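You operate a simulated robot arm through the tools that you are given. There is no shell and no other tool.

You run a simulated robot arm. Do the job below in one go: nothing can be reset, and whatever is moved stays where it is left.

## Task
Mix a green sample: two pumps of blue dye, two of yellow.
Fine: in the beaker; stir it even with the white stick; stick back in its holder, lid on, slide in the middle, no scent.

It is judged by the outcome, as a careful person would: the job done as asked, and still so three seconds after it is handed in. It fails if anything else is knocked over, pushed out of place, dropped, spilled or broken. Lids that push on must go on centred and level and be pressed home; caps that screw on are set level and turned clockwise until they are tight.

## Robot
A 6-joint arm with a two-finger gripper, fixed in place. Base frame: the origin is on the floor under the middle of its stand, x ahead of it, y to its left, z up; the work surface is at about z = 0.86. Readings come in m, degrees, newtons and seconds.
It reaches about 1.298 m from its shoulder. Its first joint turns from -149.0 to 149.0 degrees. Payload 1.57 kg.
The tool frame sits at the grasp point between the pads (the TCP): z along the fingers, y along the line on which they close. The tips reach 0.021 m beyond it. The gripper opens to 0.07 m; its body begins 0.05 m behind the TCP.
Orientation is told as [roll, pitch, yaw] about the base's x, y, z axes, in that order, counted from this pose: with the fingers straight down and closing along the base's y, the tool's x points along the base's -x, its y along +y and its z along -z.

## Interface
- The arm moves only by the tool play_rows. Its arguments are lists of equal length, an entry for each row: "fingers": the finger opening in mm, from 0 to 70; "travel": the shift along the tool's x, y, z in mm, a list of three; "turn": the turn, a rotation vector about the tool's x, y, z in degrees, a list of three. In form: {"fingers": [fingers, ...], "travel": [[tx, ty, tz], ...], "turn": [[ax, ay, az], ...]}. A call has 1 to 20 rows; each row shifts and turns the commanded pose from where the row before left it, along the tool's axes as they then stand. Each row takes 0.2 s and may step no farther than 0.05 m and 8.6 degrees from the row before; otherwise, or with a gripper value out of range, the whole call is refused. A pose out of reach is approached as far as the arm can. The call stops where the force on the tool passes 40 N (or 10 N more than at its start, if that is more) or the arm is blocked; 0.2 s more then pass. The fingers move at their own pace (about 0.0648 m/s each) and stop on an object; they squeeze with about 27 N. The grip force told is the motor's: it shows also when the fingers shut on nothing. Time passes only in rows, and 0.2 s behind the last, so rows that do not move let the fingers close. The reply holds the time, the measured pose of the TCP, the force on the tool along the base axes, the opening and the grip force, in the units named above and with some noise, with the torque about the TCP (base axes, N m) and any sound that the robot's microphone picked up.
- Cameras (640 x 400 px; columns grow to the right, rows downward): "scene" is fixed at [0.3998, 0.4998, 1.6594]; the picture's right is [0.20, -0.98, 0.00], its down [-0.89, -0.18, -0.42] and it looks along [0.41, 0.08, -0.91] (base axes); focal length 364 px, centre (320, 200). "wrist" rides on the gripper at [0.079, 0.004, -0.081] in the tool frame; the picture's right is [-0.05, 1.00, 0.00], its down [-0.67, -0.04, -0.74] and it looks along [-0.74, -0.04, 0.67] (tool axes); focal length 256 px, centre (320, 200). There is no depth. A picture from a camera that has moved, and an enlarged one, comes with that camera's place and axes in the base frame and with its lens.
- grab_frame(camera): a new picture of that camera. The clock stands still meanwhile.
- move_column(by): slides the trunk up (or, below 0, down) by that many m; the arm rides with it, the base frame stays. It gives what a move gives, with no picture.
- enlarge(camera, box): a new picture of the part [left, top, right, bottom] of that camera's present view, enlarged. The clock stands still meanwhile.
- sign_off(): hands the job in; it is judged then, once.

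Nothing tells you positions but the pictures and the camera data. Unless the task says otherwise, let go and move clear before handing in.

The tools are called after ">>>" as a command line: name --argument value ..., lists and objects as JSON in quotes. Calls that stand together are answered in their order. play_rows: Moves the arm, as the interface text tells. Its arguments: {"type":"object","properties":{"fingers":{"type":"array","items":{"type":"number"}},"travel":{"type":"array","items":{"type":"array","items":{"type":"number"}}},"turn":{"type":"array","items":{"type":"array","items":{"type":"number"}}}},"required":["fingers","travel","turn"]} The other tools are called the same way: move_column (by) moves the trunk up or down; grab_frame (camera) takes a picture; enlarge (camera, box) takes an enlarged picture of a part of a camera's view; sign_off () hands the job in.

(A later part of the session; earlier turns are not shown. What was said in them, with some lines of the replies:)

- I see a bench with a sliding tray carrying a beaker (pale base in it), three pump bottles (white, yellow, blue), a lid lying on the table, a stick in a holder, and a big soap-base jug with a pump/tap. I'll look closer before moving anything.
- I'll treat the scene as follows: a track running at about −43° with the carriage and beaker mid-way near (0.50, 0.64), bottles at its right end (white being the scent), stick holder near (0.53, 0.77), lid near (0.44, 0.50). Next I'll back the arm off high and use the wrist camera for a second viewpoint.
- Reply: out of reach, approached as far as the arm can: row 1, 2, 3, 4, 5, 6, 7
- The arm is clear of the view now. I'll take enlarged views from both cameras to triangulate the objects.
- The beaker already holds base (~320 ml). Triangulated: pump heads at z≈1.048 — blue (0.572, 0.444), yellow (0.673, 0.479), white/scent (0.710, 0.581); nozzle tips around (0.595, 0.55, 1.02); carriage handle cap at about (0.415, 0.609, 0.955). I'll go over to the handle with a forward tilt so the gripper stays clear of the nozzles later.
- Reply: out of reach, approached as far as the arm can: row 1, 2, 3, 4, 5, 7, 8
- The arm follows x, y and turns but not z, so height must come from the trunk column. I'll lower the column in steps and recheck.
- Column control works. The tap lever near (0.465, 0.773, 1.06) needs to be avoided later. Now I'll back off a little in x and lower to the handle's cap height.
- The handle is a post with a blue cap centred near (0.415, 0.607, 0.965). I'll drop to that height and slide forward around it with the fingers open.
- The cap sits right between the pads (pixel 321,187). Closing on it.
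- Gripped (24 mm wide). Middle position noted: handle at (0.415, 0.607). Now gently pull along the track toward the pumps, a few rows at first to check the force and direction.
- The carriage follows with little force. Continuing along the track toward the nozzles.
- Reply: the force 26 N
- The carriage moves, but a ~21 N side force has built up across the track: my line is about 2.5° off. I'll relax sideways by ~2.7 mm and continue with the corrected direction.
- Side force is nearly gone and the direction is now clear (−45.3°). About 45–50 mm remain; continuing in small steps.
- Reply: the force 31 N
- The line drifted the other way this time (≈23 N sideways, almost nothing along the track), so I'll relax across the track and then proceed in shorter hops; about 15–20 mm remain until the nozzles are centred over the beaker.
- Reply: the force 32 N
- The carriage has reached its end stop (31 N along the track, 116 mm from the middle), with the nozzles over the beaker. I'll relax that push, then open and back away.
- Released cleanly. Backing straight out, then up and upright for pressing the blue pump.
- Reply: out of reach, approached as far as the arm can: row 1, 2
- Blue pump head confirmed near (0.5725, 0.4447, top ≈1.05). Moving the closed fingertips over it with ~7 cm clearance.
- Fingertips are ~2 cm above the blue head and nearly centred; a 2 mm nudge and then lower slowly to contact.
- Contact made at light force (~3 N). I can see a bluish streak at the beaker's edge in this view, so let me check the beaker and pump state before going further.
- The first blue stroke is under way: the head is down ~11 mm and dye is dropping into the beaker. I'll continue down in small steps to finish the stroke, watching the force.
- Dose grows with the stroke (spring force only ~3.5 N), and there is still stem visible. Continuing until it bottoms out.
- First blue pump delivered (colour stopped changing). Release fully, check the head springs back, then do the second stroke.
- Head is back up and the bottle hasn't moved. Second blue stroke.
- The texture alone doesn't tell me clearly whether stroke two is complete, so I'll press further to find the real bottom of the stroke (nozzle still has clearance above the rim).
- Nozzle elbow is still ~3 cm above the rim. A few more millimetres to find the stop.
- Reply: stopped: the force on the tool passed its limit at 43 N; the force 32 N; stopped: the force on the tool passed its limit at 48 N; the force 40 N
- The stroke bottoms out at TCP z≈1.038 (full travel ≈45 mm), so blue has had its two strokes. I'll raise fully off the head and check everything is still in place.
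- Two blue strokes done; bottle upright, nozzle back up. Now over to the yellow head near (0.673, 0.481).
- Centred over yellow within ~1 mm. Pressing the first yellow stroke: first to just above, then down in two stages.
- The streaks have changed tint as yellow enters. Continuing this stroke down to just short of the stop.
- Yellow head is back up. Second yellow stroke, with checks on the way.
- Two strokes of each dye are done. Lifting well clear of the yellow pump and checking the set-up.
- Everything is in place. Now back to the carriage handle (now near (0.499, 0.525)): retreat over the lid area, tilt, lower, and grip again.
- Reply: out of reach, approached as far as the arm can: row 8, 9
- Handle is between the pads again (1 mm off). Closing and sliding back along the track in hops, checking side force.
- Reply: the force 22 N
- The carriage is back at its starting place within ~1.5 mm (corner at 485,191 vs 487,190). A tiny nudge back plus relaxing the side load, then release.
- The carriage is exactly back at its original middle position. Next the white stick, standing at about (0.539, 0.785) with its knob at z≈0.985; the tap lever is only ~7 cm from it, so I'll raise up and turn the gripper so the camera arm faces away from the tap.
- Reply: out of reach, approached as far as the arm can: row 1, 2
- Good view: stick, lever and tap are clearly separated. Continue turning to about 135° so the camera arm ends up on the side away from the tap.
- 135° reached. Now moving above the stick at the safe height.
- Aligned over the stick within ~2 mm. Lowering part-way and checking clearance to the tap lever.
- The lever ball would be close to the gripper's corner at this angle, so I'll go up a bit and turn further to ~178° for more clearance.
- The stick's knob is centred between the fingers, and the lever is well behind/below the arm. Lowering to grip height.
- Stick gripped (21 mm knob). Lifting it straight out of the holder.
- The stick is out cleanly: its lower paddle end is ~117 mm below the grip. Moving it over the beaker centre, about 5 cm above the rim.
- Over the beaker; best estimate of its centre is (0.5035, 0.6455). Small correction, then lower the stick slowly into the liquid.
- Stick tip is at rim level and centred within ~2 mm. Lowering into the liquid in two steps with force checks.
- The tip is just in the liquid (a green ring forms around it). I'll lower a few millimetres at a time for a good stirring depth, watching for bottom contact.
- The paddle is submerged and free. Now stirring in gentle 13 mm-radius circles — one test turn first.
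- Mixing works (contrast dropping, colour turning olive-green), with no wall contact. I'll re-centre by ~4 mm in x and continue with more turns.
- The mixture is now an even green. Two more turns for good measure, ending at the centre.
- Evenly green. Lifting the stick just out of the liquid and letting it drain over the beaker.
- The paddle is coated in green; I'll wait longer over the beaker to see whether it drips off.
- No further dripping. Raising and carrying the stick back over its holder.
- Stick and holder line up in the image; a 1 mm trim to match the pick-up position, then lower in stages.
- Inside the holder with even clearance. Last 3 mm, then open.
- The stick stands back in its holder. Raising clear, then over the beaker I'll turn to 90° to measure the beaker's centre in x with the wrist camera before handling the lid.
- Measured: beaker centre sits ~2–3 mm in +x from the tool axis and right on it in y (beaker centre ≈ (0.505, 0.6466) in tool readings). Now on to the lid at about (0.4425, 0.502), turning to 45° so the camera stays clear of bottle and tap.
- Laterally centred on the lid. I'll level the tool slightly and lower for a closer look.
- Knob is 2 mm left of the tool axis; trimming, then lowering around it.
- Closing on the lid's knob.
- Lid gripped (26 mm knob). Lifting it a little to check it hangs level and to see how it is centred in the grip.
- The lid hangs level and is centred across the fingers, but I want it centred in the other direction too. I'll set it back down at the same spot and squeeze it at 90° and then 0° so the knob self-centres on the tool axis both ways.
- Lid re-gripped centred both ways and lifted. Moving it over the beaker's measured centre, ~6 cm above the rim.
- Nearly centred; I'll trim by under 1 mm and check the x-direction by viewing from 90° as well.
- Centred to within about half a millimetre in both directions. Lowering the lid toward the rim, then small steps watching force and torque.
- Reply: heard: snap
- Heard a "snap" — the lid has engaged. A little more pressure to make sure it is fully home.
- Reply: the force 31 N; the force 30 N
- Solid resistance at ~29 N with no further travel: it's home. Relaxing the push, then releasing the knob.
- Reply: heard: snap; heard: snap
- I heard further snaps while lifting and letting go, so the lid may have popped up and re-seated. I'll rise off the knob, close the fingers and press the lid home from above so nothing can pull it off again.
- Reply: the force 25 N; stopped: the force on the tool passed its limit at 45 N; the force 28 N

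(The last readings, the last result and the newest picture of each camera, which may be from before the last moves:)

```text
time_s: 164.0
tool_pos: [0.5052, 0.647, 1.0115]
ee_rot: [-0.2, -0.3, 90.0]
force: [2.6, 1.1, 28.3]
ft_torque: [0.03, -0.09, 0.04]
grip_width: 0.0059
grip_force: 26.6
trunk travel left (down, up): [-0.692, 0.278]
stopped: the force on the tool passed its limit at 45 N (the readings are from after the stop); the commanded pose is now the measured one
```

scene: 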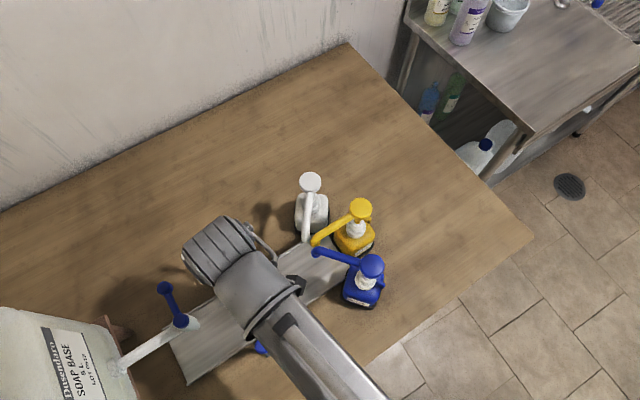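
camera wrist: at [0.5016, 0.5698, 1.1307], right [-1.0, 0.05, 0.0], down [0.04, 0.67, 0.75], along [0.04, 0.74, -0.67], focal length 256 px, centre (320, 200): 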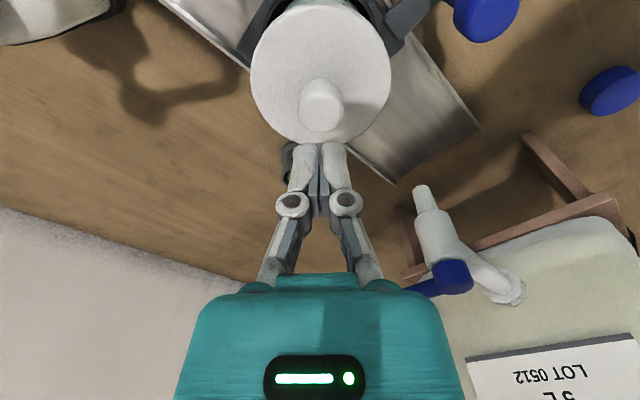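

Pressed to ~45 N with no movement and no further snap, so the lid is seated. Rising clear and inspecting.

>>> move_column --by 0.1

>>> grab_frame --camera "wrist"

>>> enlarge --camera "wrist" --box '[220, 0, 420, 125]'

```text
time_s: 165.3
tool_pos: [0.5065, 0.6487, 1.11]
ee_rot: [-0.1, -0.2, 90.0]
force: [-0.4, -0.1, 0.4]
ft_torque: [0.02, 0.01, 0.0]
grip_width: 0.0
grip_force: 27.3
trunk travel left (down, up): [-0.792, 0.178]
```

```text
taken
camera wrist: at [0.5024, 0.5707, 1.1907], right [-1.0, 0.05, 0.0], down [0.03, 0.66, 0.75], along [0.04, 0.75, -0.67], focal length 256 px, centre (320, 200)
```

wrist: 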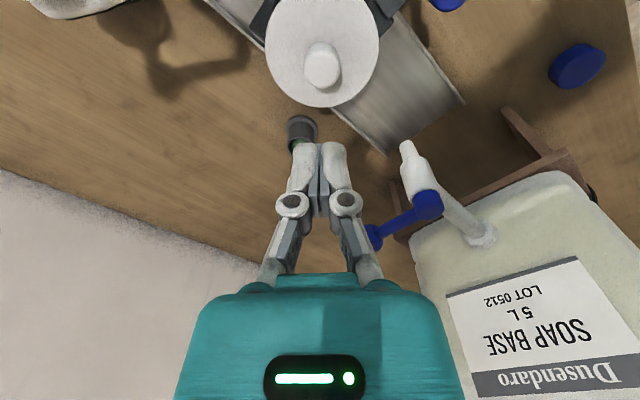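

```text
3.20 times, centred on (320, 62) of wrist
camera zoom: at [0.5024, 0.5707, 1.1907], right [-1.0, 0.05, 0.0], down [0.03, 0.66, 0.75], along [0.04, 0.75, -0.67], focal length 819 px, centre (320, 640)
```

zoom: 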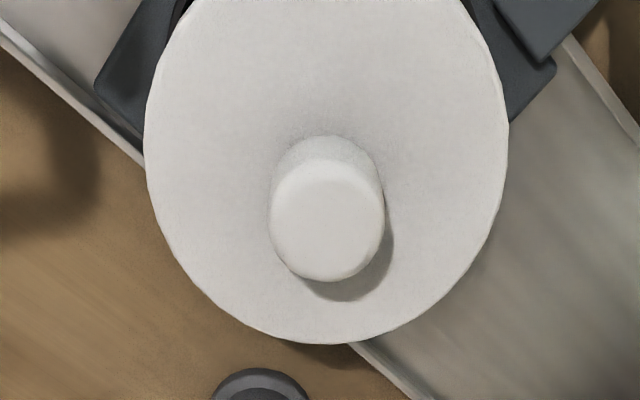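

Lid is on, centred. Backing off toward the robot to inspect it from the side.

>>> play_rows --fingers '[0, 0, 0, 0, 0, 0, 0, 0, 0, 0, 0, 0, 0]' --travel '[[29.6, 25.2, 0], [29.6, 25.2, 0], [29.6, 25.2, 0], [29.6, 25.2, 0], [29.6, 25.2, 0], [0, 0, 0], [0, 0, 0], [0, 0, 0], [0, 0, 0], [0, 0, 0], [0, 0, 0], [0, 0, 0], [0, 0, 0]]' --turn '[[0, 0, 0], [0, 0, 0], [0, 0, 0], [0, 0, 0], [0, 0, 0], [0, 0, 8.5], [0, 0, 8.5], [0, 0, 8.5], [0, 0, 8.5], [0, 0, 8.5], [0, -8.5, 0], [0, -8.5, 0], [0, 0, 0]]'

>>> grab_frame --camera "wrist"

>>> enlarge --camera "scene" --box '[150, 210, 350, 370]'

```text
time_s: 168.1
tool_pos: [0.381, 0.5013, 1.1186]
ee_rot: [0.0, -17.3, 47.5]
force: [-0.8, 0.1, 0.0]
ft_torque: [-0.01, 0.01, 0.03]
grip_width: 0.0
grip_force: 27.3
out of reach, approached as far as the arm can: row 12
trunk travel left (down, up): [-0.792, 0.178]
```

```text
taken
camera wrist: at [0.3105, 0.4316, 1.1722], right [-0.7, 0.71, 0.02], down [0.31, 0.28, 0.91], along [0.64, 0.64, -0.42], focal length 256 px, centre (320, 200)
```

wrist: 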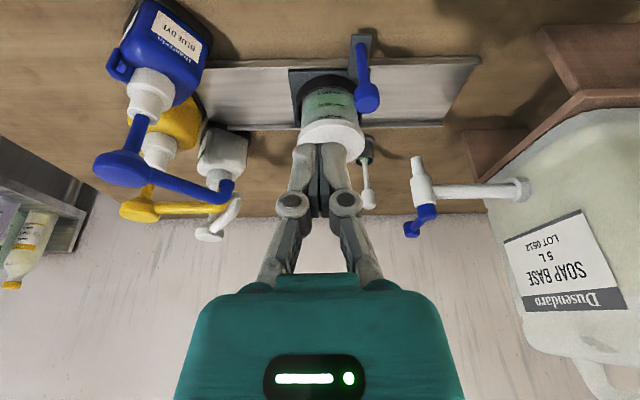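

```text
2.50 times, centred on (250, 290) of scene
camera zoom: at [0.3998, 0.4998, 1.6594], right [0.2, -0.98, 0.0], down [-0.89, -0.18, -0.42], along [0.41, 0.08, -0.91], focal length 909 px, centre (495, -25)
```

zoom: 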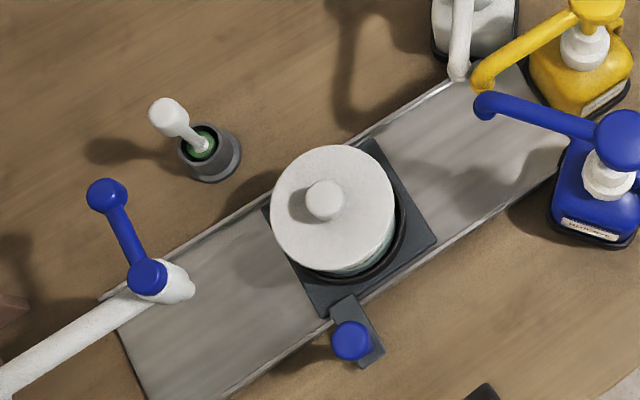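

>>> enlarge --camera "wrist" --box '[270, 60, 400, 165]'

>>> play_rows --fingers '[0, 0, 0, 0]' --travel '[[0, 30, 0], [0, 30, 0], [0, 10, 0], [0, 0, 0]]' --turn '[[0, 0, 0], [0, 0, 0], [0, 0, 0], [0, 0, 0]]'

>>> move_column --by -0.08

>>> grab_frame --camera "wrist"

```text
3.81 times, centred on (335, 112) of wrist
camera zoom: at [0.3105, 0.4316, 1.1722], right [-0.7, 0.71, 0.02], down [0.31, 0.28, 0.91], along [0.64, 0.64, -0.42], focal length 975 px, centre (263, 533)
```

zoom: 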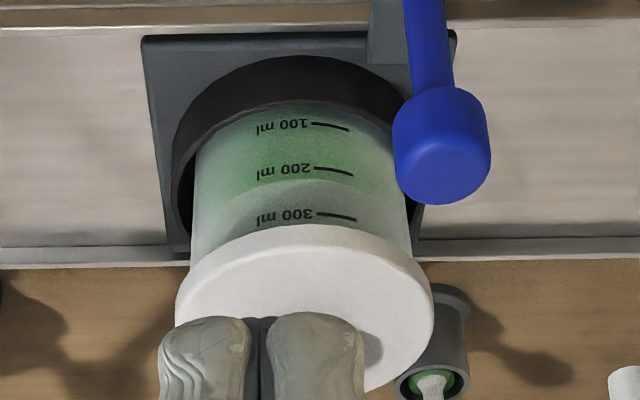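

```text
time_s: 169.1
tool_pos: [0.329, 0.5477, 1.1182]
ee_rot: [-0.1, -17.2, 47.6]
force: [-0.5, -0.2, 0.4]
ft_torque: [0.01, 0.0, 0.01]
grip_width: 0.0001
grip_force: 26.9
trunk travel left (down, up): [-0.792, 0.178]
```

```text
time_s: 170.3
tool_pos: [0.3289, 0.5471, 1.0372]
ee_rot: [-0.1, -17.2, 47.5]
force: [-0.5, 0.3, 0.4]
ft_torque: [0.02, 0.0, -0.02]
grip_width: 0.0
grip_force: 27.3
trunk travel left (down, up): [-0.712, 0.258]
```

```text
taken
camera wrist: at [0.2587, 0.4783, 1.0924], right [-0.7, 0.71, 0.02], down [0.31, 0.28, 0.91], along [0.64, 0.64, -0.42], focal length 256 px, centre (320, 200)
```

wrist: 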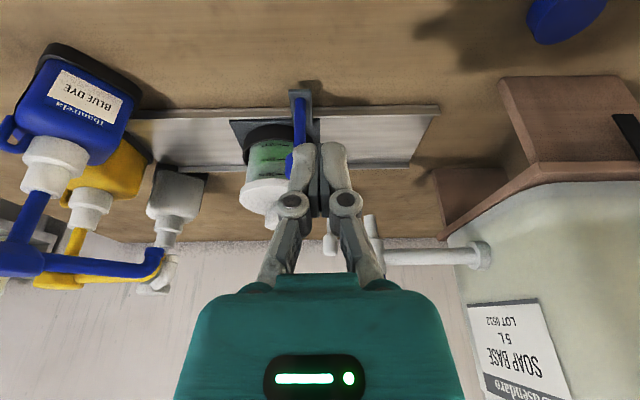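

>>> enlarge --camera "wrist" --box '[220, 100, 340, 240]'

>>> enlarge --camera "scene" --box '[210, 240, 310, 340]'

```text
2.86 times, centred on (280, 170) of wrist
camera zoom: at [0.2587, 0.4783, 1.0924], right [-0.7, 0.71, 0.02], down [0.31, 0.28, 0.91], along [0.64, 0.64, -0.42], focal length 731 px, centre (434, 286)
```

zoom: 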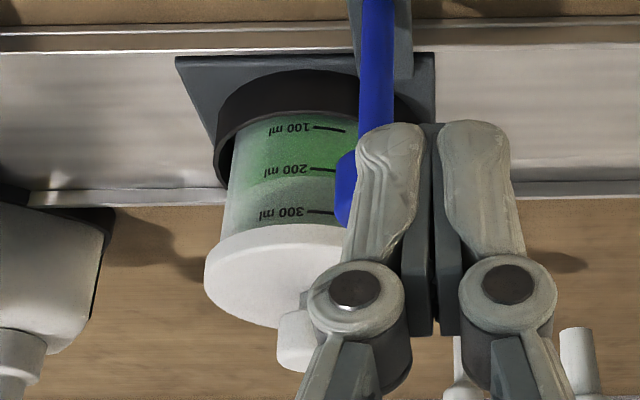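

```text
4.00 times, centred on (260, 290) of scene
camera zoom: at [0.3998, 0.4998, 1.6594], right [0.2, -0.98, 0.0], down [-0.89, -0.18, -0.42], along [0.41, 0.08, -0.91], focal length 1455 px, centre (560, -160)
```

zoom: 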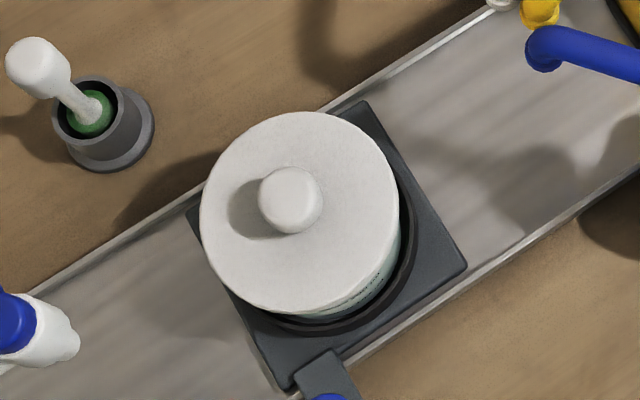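

The lid sits level and fully over the rim, the carriage is at mid-track, and the stick stands in its holder. I'll lift the arm clear and take a final look at everything.

>>> move_column --by 0.2

>>> play_rows --fingers '[40, 40, 40, 40]' --travel '[[0, 0, 0], [0, 0, 0], [0, 0, 0], [0, 0, 0]]' --turn '[[0, 8.5, 0], [0, 8.5, 0], [0, 0, 0], [0, 0, 0]]'

>>> grab_frame --camera "scene"

>>> grab_frame --camera "wrist"

>>> enlarge --camera "scene" --box '[150, 160, 400, 360]'

```text
time_s: 172.5
tool_pos: [0.3292, 0.5471, 1.2391]
ee_rot: [0.0, -17.2, 47.5]
force: [0.8, -1.0, -0.3]
ft_torque: [0.01, -0.01, 0.0]
grip_width: 0.0002
grip_force: 26.8
trunk travel left (down, up): [-0.912, 0.058]
```

```text
time_s: 173.5
tool_pos: [0.3291, 0.5474, 1.2299]
ee_rot: [0.1, -0.1, 47.5]
force: [0.9, 0.0, -0.6]
ft_torque: [0.0, 0.03, 0.02]
grip_width: 0.0401
grip_force: 0.0
out of reach, approached as far as the arm can: row 1
trunk travel left (down, up): [-0.912, 0.058]
```

```text
taken
```

scene: 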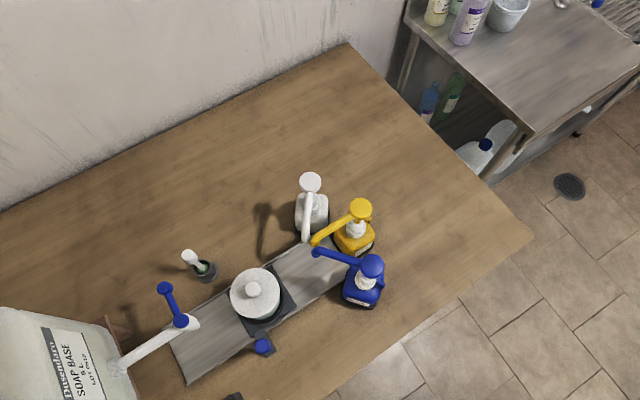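

```text
taken
camera wrist: at [0.2727, 0.4933, 1.3108], right [-0.7, 0.71, 0.0], down [0.48, 0.47, 0.75], along [0.53, 0.52, -0.67], focal length 256 px, centre (320, 200)
```

wrist: 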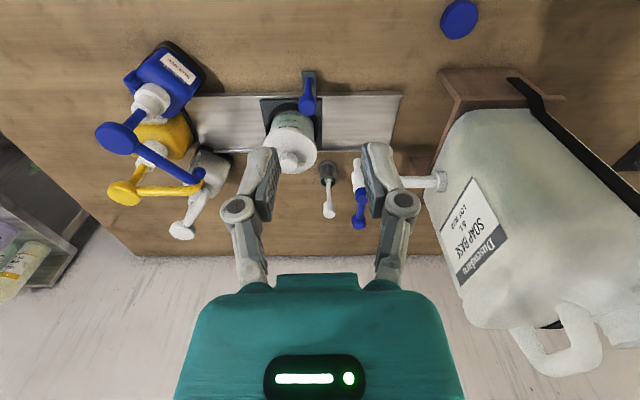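

```text
2.00 times, centred on (275, 260) of scene
camera zoom: at [0.3998, 0.4998, 1.6594], right [0.2, -0.98, 0.0], down [-0.89, -0.18, -0.42], along [0.41, 0.08, -0.91], focal length 727 px, centre (410, 80)
```

zoom: 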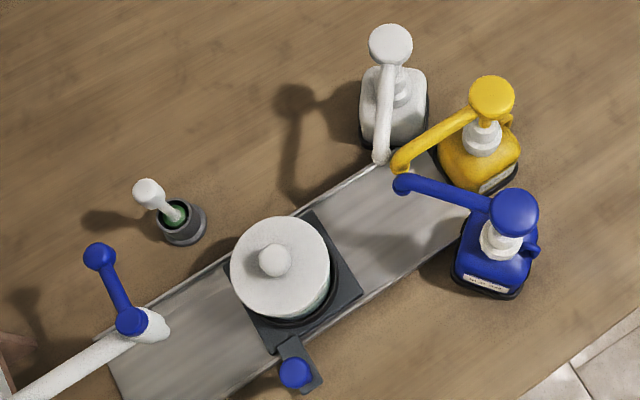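

Everything checks out: the sample is evenly green with the lid on level, and the slide is mid-track. The stick is in its holder, the bottles and tap are untouched from where they stood, and the arm is clear. I pressed blue twice and yellow twice and never touched the scent pump. The first blue stroke went about 39 mm of the 45 mm travel. Handing in.

>>> sign_off

```text
The job is handed in.
```

The green sample is mixed and handed in: two pumps of blue and two of yellow, stirred to an even green in the beaker. I did not touch the scent pump.

- **Pumps:** The first blue stroke stopped about 6 mm short of the bottom (roughly 39 of 45 mm). The dye colour had stopped changing by then, so I counted it as a full pump. The other three went to, or within about 3 mm of, the bottom.
- **Stick:** It is back upright in its holder. Its lower end still has a coat of green from stirring.
- **Lid:** It is on level and centred. It snapped on, but I heard two more snaps when I eased off and let go, so I pressed it down again from above to about 45 N. It did not move and there was no further snap.
- **Slide:** It is back at its starting position, midway between the tap and the pump end.

Nothing was spilled, knocked over or pushed out of place that I could see in the final pictures.
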